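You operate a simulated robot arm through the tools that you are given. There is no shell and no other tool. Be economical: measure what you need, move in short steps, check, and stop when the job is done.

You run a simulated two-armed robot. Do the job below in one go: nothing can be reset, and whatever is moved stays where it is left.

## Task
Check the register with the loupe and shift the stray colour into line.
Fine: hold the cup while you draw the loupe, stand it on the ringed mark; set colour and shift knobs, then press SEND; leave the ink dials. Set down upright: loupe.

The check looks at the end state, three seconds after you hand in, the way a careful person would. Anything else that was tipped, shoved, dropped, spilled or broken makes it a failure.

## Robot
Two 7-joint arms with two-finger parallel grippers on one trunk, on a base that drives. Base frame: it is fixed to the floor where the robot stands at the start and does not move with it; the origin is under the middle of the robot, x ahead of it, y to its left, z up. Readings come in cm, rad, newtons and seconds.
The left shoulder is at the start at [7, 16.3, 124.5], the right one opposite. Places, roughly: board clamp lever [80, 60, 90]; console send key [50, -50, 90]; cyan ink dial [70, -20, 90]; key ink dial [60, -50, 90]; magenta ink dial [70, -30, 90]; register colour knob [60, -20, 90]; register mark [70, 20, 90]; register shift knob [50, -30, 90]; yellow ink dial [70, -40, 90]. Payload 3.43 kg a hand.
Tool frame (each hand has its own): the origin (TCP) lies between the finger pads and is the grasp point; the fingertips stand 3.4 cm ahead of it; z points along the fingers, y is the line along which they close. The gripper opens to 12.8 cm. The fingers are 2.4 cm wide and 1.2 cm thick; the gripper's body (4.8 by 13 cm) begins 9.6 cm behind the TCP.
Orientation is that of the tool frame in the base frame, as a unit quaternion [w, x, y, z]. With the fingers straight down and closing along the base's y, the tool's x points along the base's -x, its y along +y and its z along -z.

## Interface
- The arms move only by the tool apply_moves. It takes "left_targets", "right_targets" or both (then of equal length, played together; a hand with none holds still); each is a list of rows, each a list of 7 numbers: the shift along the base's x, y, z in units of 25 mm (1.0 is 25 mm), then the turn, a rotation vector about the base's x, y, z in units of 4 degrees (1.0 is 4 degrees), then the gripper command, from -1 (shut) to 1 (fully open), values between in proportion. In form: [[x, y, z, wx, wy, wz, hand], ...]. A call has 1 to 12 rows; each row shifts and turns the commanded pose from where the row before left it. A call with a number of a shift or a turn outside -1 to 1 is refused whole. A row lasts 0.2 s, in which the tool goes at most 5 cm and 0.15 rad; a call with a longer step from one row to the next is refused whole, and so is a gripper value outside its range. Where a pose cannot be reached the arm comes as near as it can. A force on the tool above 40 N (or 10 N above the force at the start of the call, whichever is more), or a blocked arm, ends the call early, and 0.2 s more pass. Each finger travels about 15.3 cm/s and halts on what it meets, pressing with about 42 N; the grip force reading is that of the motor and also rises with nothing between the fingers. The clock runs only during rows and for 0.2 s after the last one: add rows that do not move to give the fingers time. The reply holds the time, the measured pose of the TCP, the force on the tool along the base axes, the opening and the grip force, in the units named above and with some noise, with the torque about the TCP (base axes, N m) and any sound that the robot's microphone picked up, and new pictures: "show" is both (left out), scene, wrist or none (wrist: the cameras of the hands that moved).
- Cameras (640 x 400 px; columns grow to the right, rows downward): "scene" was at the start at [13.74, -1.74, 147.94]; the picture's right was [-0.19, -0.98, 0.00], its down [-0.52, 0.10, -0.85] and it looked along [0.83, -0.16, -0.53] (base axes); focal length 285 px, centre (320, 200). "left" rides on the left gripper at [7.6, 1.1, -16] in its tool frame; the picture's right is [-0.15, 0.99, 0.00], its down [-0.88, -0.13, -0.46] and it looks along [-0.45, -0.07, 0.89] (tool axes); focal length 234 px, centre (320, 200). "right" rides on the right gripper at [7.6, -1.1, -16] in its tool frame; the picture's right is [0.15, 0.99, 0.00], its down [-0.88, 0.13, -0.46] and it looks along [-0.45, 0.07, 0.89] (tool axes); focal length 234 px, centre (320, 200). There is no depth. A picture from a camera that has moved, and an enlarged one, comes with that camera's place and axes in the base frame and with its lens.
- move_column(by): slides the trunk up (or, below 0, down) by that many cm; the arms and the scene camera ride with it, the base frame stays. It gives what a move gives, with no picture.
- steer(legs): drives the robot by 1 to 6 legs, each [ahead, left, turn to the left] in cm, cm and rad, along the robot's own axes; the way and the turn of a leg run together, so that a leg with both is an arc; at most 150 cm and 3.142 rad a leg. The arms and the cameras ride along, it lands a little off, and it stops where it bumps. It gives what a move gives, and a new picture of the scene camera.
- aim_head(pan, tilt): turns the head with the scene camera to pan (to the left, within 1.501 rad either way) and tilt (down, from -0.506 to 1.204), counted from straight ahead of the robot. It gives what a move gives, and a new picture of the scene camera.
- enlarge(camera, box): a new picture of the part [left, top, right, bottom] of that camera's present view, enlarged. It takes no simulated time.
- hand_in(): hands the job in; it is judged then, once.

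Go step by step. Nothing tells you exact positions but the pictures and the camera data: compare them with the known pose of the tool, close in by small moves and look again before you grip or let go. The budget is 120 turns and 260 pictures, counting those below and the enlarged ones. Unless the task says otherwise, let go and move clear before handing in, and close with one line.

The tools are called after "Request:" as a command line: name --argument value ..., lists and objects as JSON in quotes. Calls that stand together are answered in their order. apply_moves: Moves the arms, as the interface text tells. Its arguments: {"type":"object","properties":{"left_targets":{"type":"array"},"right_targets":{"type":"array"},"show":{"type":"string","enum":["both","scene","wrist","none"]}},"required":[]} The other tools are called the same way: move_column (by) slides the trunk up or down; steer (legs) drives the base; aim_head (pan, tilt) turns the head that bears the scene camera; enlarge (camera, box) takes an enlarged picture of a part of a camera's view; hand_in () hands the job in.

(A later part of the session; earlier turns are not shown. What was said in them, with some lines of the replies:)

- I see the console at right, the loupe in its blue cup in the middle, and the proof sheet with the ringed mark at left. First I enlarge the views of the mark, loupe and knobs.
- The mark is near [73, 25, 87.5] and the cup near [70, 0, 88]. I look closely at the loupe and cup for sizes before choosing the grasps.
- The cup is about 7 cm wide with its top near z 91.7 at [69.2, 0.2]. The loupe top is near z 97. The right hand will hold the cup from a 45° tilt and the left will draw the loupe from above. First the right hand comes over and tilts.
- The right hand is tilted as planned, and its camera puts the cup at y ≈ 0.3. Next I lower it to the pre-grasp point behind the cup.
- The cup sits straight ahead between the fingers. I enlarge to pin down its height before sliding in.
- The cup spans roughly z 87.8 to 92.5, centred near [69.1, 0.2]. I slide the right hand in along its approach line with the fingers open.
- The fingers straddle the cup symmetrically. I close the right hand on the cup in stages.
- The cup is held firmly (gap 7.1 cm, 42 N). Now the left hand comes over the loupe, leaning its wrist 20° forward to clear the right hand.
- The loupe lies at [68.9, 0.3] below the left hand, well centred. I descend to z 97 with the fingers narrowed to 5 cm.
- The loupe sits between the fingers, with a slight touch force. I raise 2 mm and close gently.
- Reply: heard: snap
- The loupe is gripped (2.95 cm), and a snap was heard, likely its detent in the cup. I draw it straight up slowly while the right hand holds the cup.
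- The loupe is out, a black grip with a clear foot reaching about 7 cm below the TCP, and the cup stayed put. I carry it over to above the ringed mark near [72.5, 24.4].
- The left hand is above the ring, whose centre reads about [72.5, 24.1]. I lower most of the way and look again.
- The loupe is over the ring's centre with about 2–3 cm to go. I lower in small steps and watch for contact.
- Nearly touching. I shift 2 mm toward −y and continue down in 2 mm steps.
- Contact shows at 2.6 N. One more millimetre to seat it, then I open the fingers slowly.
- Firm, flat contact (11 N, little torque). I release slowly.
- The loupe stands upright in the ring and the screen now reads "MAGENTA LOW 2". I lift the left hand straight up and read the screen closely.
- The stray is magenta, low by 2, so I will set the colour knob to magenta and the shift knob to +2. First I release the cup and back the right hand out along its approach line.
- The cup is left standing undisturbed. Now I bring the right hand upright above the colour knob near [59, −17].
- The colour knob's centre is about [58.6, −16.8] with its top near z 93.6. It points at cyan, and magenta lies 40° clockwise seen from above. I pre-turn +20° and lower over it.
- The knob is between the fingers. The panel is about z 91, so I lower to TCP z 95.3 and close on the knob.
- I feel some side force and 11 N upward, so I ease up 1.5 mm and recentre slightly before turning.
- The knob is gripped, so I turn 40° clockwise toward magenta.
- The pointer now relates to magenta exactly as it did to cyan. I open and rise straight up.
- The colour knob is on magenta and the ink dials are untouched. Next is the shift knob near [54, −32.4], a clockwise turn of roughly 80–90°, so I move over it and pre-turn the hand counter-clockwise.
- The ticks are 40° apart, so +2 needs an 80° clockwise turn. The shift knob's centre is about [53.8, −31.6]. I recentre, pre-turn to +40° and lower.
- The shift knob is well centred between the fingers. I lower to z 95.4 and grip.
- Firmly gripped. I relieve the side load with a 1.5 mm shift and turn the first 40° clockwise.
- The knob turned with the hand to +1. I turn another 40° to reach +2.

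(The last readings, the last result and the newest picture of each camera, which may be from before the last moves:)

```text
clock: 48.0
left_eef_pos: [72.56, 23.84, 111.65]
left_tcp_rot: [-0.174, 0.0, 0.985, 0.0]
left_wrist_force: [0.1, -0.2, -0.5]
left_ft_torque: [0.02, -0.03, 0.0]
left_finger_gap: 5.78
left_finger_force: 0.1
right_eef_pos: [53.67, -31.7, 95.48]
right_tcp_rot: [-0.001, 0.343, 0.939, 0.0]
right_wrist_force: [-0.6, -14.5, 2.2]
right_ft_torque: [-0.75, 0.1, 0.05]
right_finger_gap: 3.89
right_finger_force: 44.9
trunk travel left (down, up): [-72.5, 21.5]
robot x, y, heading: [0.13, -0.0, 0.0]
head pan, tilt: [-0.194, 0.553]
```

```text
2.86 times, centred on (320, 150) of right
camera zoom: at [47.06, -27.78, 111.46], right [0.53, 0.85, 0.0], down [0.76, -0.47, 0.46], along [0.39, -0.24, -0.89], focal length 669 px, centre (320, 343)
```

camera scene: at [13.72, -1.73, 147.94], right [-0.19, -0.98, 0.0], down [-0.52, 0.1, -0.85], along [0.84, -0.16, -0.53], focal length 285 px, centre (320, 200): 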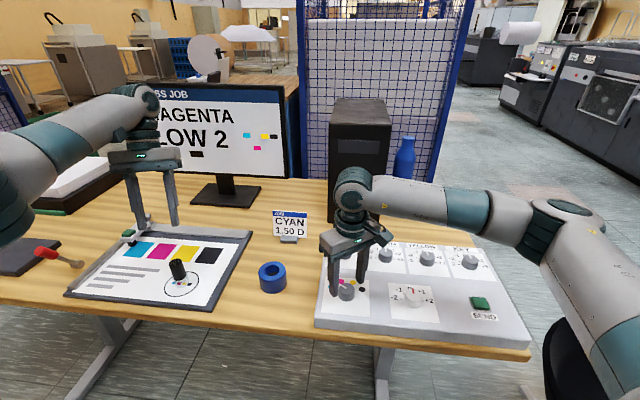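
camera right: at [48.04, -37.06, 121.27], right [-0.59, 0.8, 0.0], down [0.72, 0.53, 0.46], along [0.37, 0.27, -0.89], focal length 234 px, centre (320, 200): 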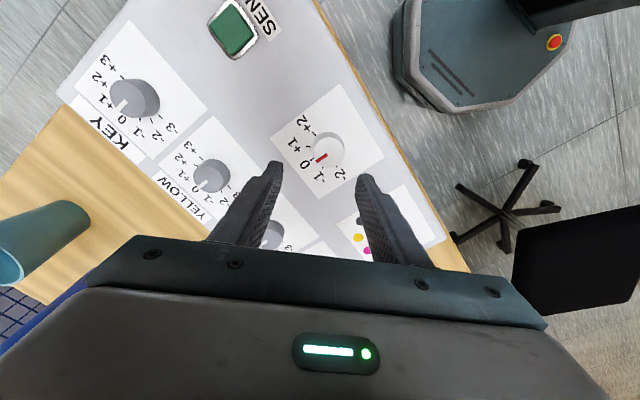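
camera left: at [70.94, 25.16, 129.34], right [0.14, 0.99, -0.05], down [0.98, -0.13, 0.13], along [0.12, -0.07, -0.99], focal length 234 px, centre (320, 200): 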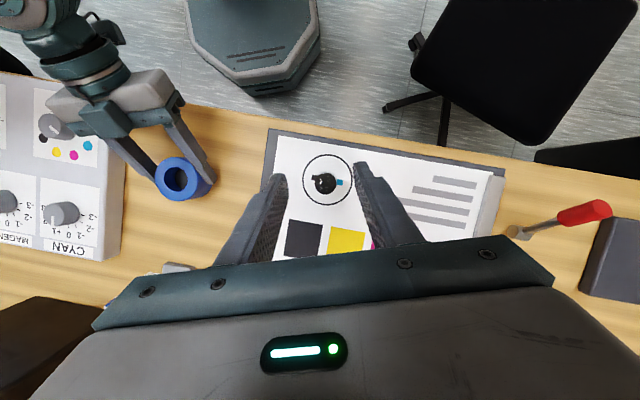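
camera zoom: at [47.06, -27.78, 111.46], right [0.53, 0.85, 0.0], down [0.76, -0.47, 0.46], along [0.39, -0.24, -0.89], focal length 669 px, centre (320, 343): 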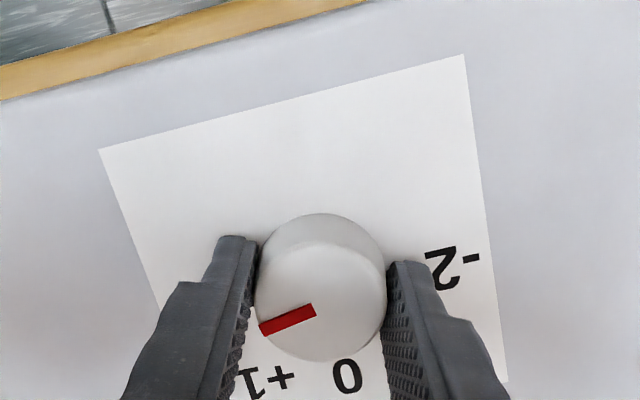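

The knob turned the full 80°. I relieve the side load, open and rise to check.

Request:
apply_moves --right_targets '[[0, -0.05, 0, 0, 0, 0, -0.6], [0, 0, 0, 0, 0, 0, -0.38], [0, 0, 0, 0, 0, 0, -0.3], [0, 0, 0, 0, 0, 0, -0.1], [0, 0, 0, 0, 0, 0, 0], [0, 0, 0.4, 0, 0, 0, 0], [0, 0, 0.8, 0, 0, 0, 0], [0, 0, 0.9, 0, 0, 0, 0], [0, 0, 0.9, 0, 0, 0, 0], [0, 0, 0.9, 0, 0, 0, 0]]' --show "wrist"

Request:
enlarge --camera "right" --box '[220, 60, 420, 200]'

Request:
enlarge --camera "scene" --box '[310, 230, 510, 340]'

```text
clock: 50.2
left_eef_pos: [72.69, 24.01, 111.68]
left_tcp_rot: [-0.175, 0.0, 0.985, 0.0]
left_wrist_force: [0.2, 0.0, -1.4]
left_ft_torque: [0.0, 0.02, -0.01]
left_finger_gap: 5.75
left_finger_force: 0.0
right_eef_pos: [53.54, -31.81, 105.38]
right_tcp_rot: [0.0, 0.343, 0.939, 0.0]
right_wrist_force: [0.5, 0.8, 0.6]
right_ft_torque: [-0.03, 0.01, 0.02]
right_finger_gap: 6.39
right_finger_force: 0.0
trunk travel left (down, up): [-72.5, 21.5]
robot x, y, heading: [0.13, 0.16, 0.002]
head pan, tilt: [-0.194, 0.553]
camera right: at [47.04, -27.79, 121.38], right [0.52, 0.85, 0.0], down [0.76, -0.47, 0.46], along [0.39, -0.24, -0.89], focal length 234 px, centre (320, 200)
```

right: 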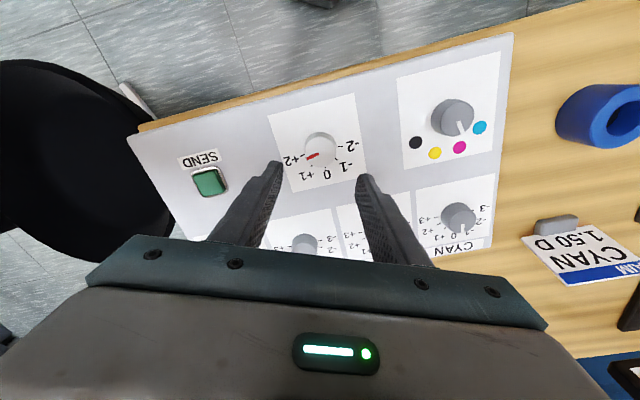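

```text
2.86 times, centred on (320, 130) of right
camera zoom: at [47.04, -27.79, 121.38], right [0.52, 0.85, 0.0], down [0.76, -0.47, 0.46], along [0.39, -0.24, -0.89], focal length 669 px, centre (320, 400)
```

zoom: 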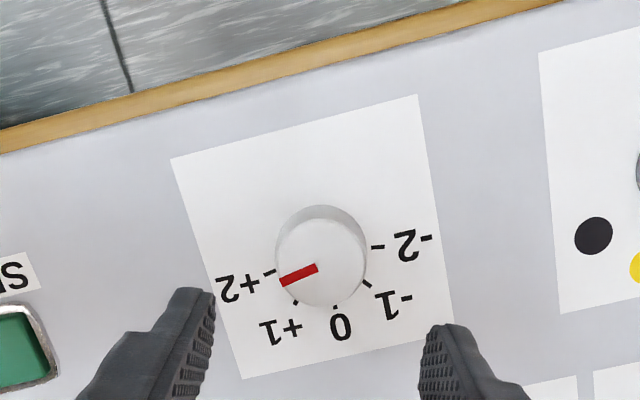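

```text
3.20 times, centred on (410, 285) of scene
camera zoom: at [13.72, -1.71, 147.94], right [-0.19, -0.98, 0.0], down [-0.52, 0.1, -0.85], along [0.84, -0.16, -0.53], focal length 913 px, centre (32, -72)
```

zoom: 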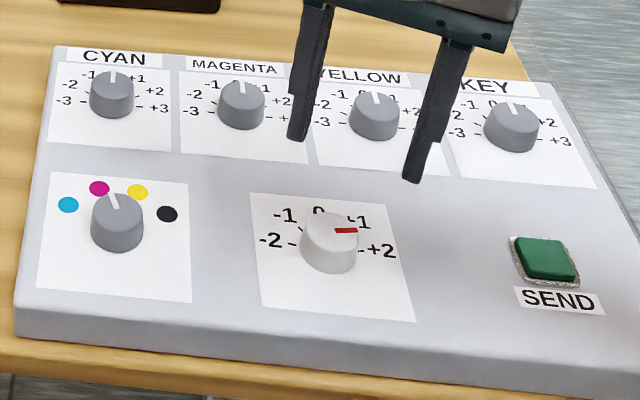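

The shift pointer lines up with +2 and the colour pointer with magenta. Now I close the fingers and move above SEND near [49.6, −46.9].

Request:
apply_moves --right_targets '[[-0.22, -0.86, 0, 0, 0, 0.8, -0.5], [-0.22, -0.86, 0, 0, 0, 0.8, -1], [-0.22, -0.86, 0, 0, 0, 0.8, -1], [-0.22, -0.86, 0, 0, 0, 0.8, -1], [-0.22, -0.86, 0, 0, 0, 0.8, -1], [-0.22, -0.86, 0, 0, 0, 0.8, -1], [-0.22, -0.86, 0, 0, 0, 0.5, -1], [0, 0, -0.9, 0, 0, 0, -1], [0, 0, -0.9, 0, 0, 0, -1], [0, 0, -0.4, 0, 0, 0, -1]]'

Request:
enlarge --camera "right" --box '[240, 100, 400, 220]'

Request:
enlarge --camera "scene" --box '[430, 250, 530, 340]'

```text
clock: 52.4
left_eef_pos: [72.76, 23.88, 111.58]
left_tcp_rot: [-0.173, 0.0, 0.985, 0.0]
left_wrist_force: [-0.8, 0.2, -0.6]
left_ft_torque: [0.03, 0.03, -0.02]
left_finger_gap: 5.77
left_finger_force: 0.0
right_eef_pos: [49.67, -46.69, 99.67]
right_tcp_rot: [-0.001, 0.163, 0.987, 0.0]
right_wrist_force: [0.5, 0.6, 0.0]
right_ft_torque: [0.01, -0.02, 0.01]
right_finger_gap: 0.0
right_finger_force: 32.8
trunk travel left (down, up): [-72.5, 21.5]
robot x, y, heading: [0.28, 0.05, -0.0]
head pan, tilt: [-0.194, 0.553]
camera scene: at [13.72, -1.75, 147.95], right [-0.19, -0.98, 0.0], down [-0.52, 0.1, -0.85], along [0.84, -0.16, -0.53], focal length 285 px, centre (320, 200)
camera right: at [42.05, -45.46, 115.72], right [0.18, 0.98, 0.0], down [0.88, -0.16, 0.46], along [0.45, -0.08, -0.89], focal length 234 px, centre (320, 200)
```

scene: 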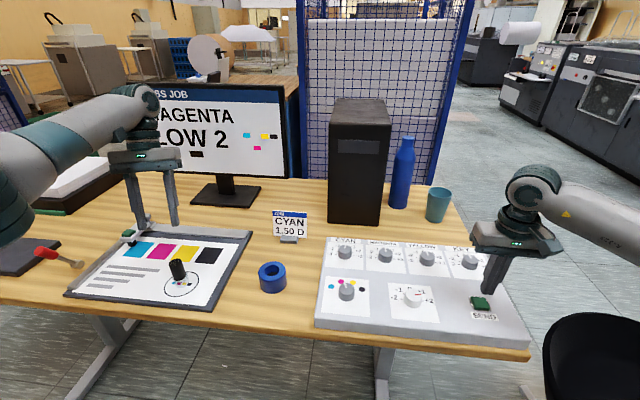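
right: 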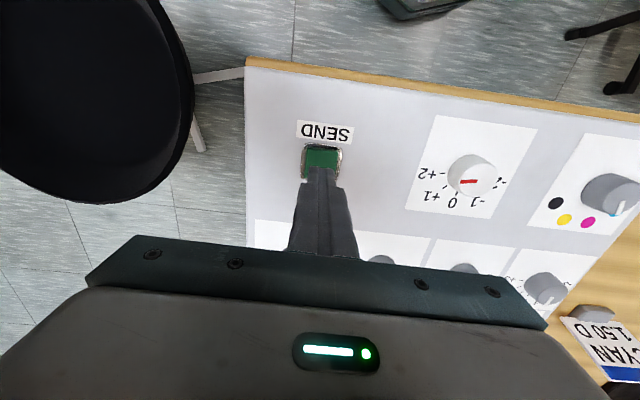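

```text
3.33 times, centred on (320, 160) of right
camera zoom: at [42.05, -45.46, 115.72], right [0.18, 0.98, 0.0], down [0.88, -0.16, 0.46], along [0.45, -0.08, -0.89], focal length 781 px, centre (320, 333)
```

zoom: 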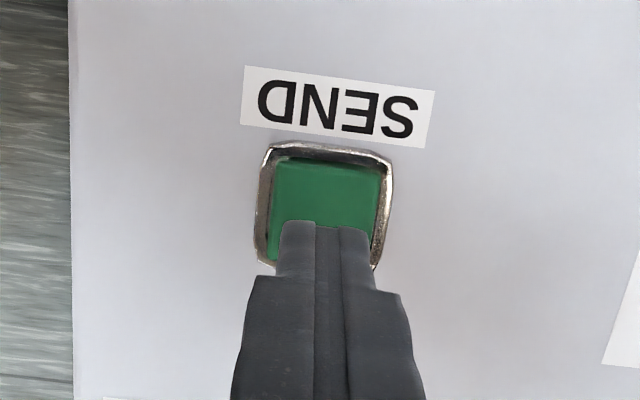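

```text
4.44 times, centred on (480, 295) of scene
camera zoom: at [13.72, -1.75, 147.95], right [-0.19, -0.98, 0.0], down [-0.52, 0.1, -0.85], along [0.84, -0.16, -0.53], focal length 1268 px, centre (-391, -222)
```

zoom: 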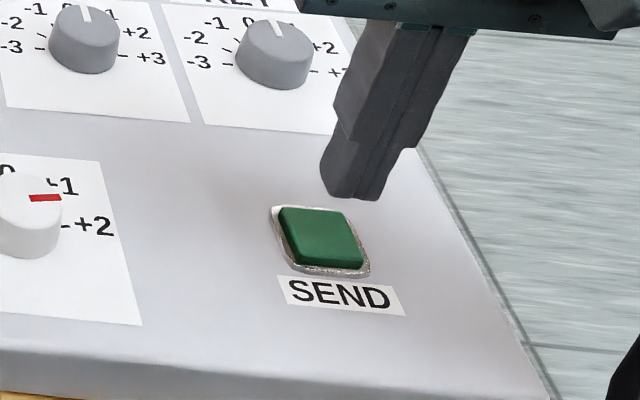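

The closed fingertips are centred over SEND. I lower onto the button in small steps.

Request:
apply_moves --right_targets '[[0, 0, -0.6, 0, 0, 0, -1], [0, 0, -0.5, 0, 0, 0, -1], [0, 0, -0.2, 0, 0, 0, -1], [0, 0, -0.1, 0, 0, 0, -1], [0, 0, -0.1, 0, 0, 0, -1], [0, 0, -0.1, 0, 0, 0, -1], [0, 0, -0.1, 0, 0, 0, -1]]' --show "none"

Request:
enlarge --camera "scene" --box '[430, 250, 530, 340]'

Request:
enlarge --camera "scene" --box '[125, 80, 295, 190]'

```text
clock: 54.0
left_eef_pos: [72.6, 24.11, 111.62]
left_tcp_rot: [-0.174, 0.0, 0.985, 0.0]
left_wrist_force: [0.6, -0.2, 0.7]
left_ft_torque: [-0.01, 0.01, 0.03]
left_finger_gap: 5.77
left_finger_force: 0.1
right_eef_pos: [49.75, -46.6, 95.65]
right_tcp_rot: [0.002, 0.164, 0.986, -0.001]
right_wrist_force: [2.2, -2.0, 13.1]
right_ft_torque: [-0.06, -0.01, 0.02]
right_finger_gap: 0.0
right_finger_force: 33.0
trunk travel left (down, up): [-72.5, 21.5]
robot x, y, heading: [-0.29, 0.14, -0.003]
head pan, tilt: [-0.194, 0.553]
heard: click
```

```text
4.44 times, centred on (480, 295) of scene
camera zoom: at [13.64, -1.65, 147.98], right [-0.19, -0.98, 0.0], down [-0.52, 0.1, -0.85], along [0.84, -0.16, -0.52], focal length 1268 px, centre (-391, -222)
```

zoom: 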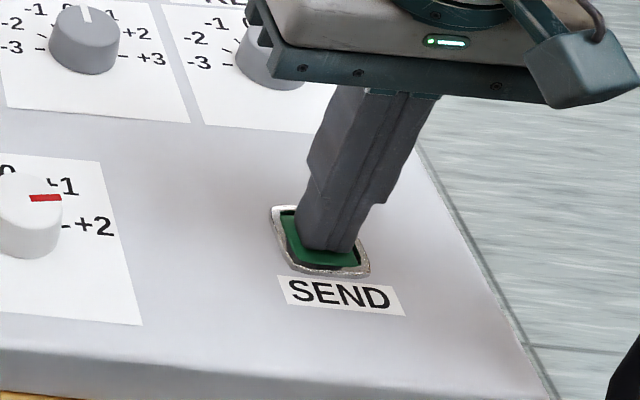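

```text
3.64 times, centred on (210, 135) of scene
camera zoom: at [13.64, -1.65, 147.98], right [-0.19, -0.98, 0.0], down [-0.52, 0.1, -0.85], along [0.84, -0.16, -0.52], focal length 1037 px, centre (720, 436)
```

zoom: 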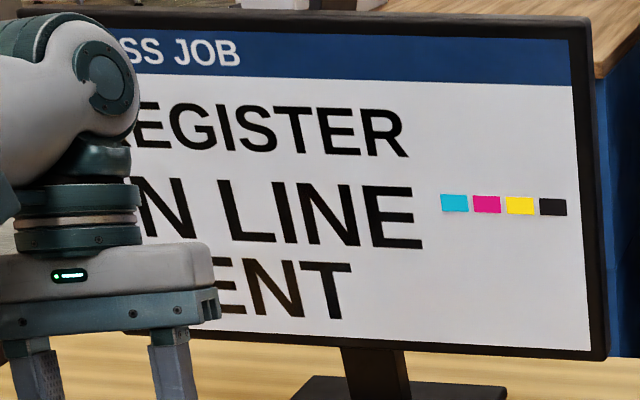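

The button clicked and the screen reads "REGISTER IN LINE … SENT" with all four patches aligned. I lift the right hand clear, raise the left and take a final look.

Request:
apply_moves --right_targets '[[0, 0, 0.4, 0, 0, 0, -1], [0, 0, 0.9, 0, 0, 0, -1], [0, 0, 0.9, 0, 0, 0, -1], [0, 0, 0.9, 0, 0, 0, -1], [0, 0, 0.9, 0, 0, 0, -1], [0, 0, 0.9, 0, 0, 0, -1]]' --left_targets '[[0, 0, 0.4, 0, 0, 0, -0.1], [0, 0, 0.6, 0, 0, 0, -0.1], [0, 0, 0.6, 0, 0, 0, -0.1], [0, 0, 0.6, 0, 0, 0, -0.1], [0, 0, 0.6, 0, 0, 0, -0.1], [0, 0, 0.4, 0, 0, 0, -0.1]]' --show "scene"

Request:
enlarge --camera "scene" --box '[310, 230, 530, 350]'

Request:
enlarge --camera "scene" --box '[60, 190, 310, 320]'

```text
clock: 55.4
left_eef_pos: [72.43, 23.85, 119.73]
left_tcp_rot: [-0.173, -0.001, 0.985, 0.0]
left_wrist_force: [-1.1, -0.6, -0.2]
left_ft_torque: [0.01, 0.01, 0.0]
left_finger_gap: 5.75
left_finger_force: 0.1
right_eef_pos: [49.82, -46.68, 107.96]
right_tcp_rot: [0.0, 0.164, 0.987, 0.0]
right_wrist_force: [0.2, 0.2, 0.1]
right_ft_torque: [0.03, -0.03, -0.01]
right_finger_gap: 0.0
right_finger_force: 32.6
trunk travel left (down, up): [-72.5, 21.5]
robot x, y, heading: [-0.38, 0.32, 0.001]
head pan, tilt: [-0.194, 0.553]
camera scene: at [13.72, -1.74, 147.94], right [-0.19, -0.98, 0.0], down [-0.52, 0.1, -0.85], along [0.84, -0.16, -0.53], focal length 285 px, centre (320, 200)
```

scene: 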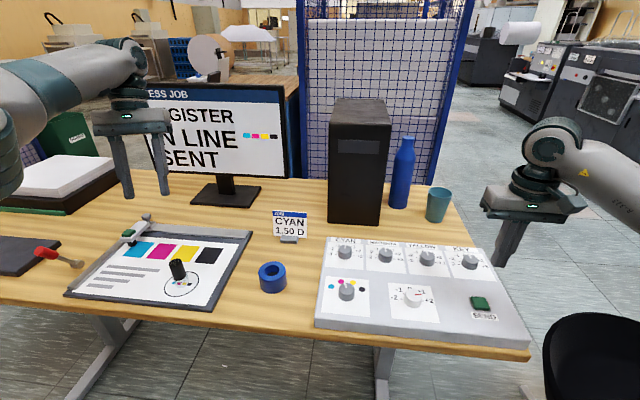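

```text
2.91 times, centred on (420, 290) of scene
camera zoom: at [13.72, -1.74, 147.94], right [-0.19, -0.98, 0.0], down [-0.52, 0.1, -0.85], along [0.84, -0.16, -0.53], focal length 830 px, centre (29, -62)
```

zoom: 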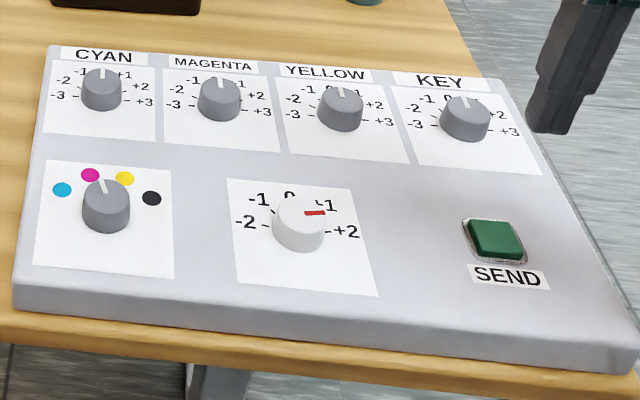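

```text
2.56 times, centred on (185, 255) of scene
camera zoom: at [13.72, -1.74, 147.94], right [-0.19, -0.98, 0.0], down [-0.52, 0.1, -0.85], along [0.84, -0.16, -0.53], focal length 730 px, centre (666, 59)
```

zoom: 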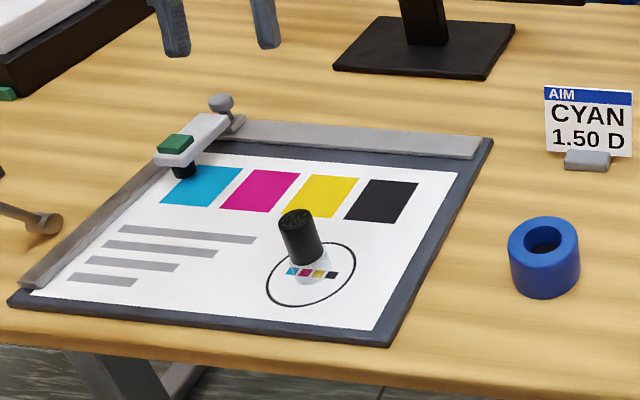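

Everything is in place: the loupe stands upright in the ring, the cup is undisturbed, the ink dials are untouched and both hands are clear. I hand in.

Request:
hand_in

```text
The job is handed in.
```

The register is in line: the loupe showed magenta low by 2, so I set colour to magenta and shift to +2 and pressed SEND, and the screen then read "REGISTER IN LINE … SENT"; the loupe is upright on the ringed mark, and the cup and ink dials look undisturbed.
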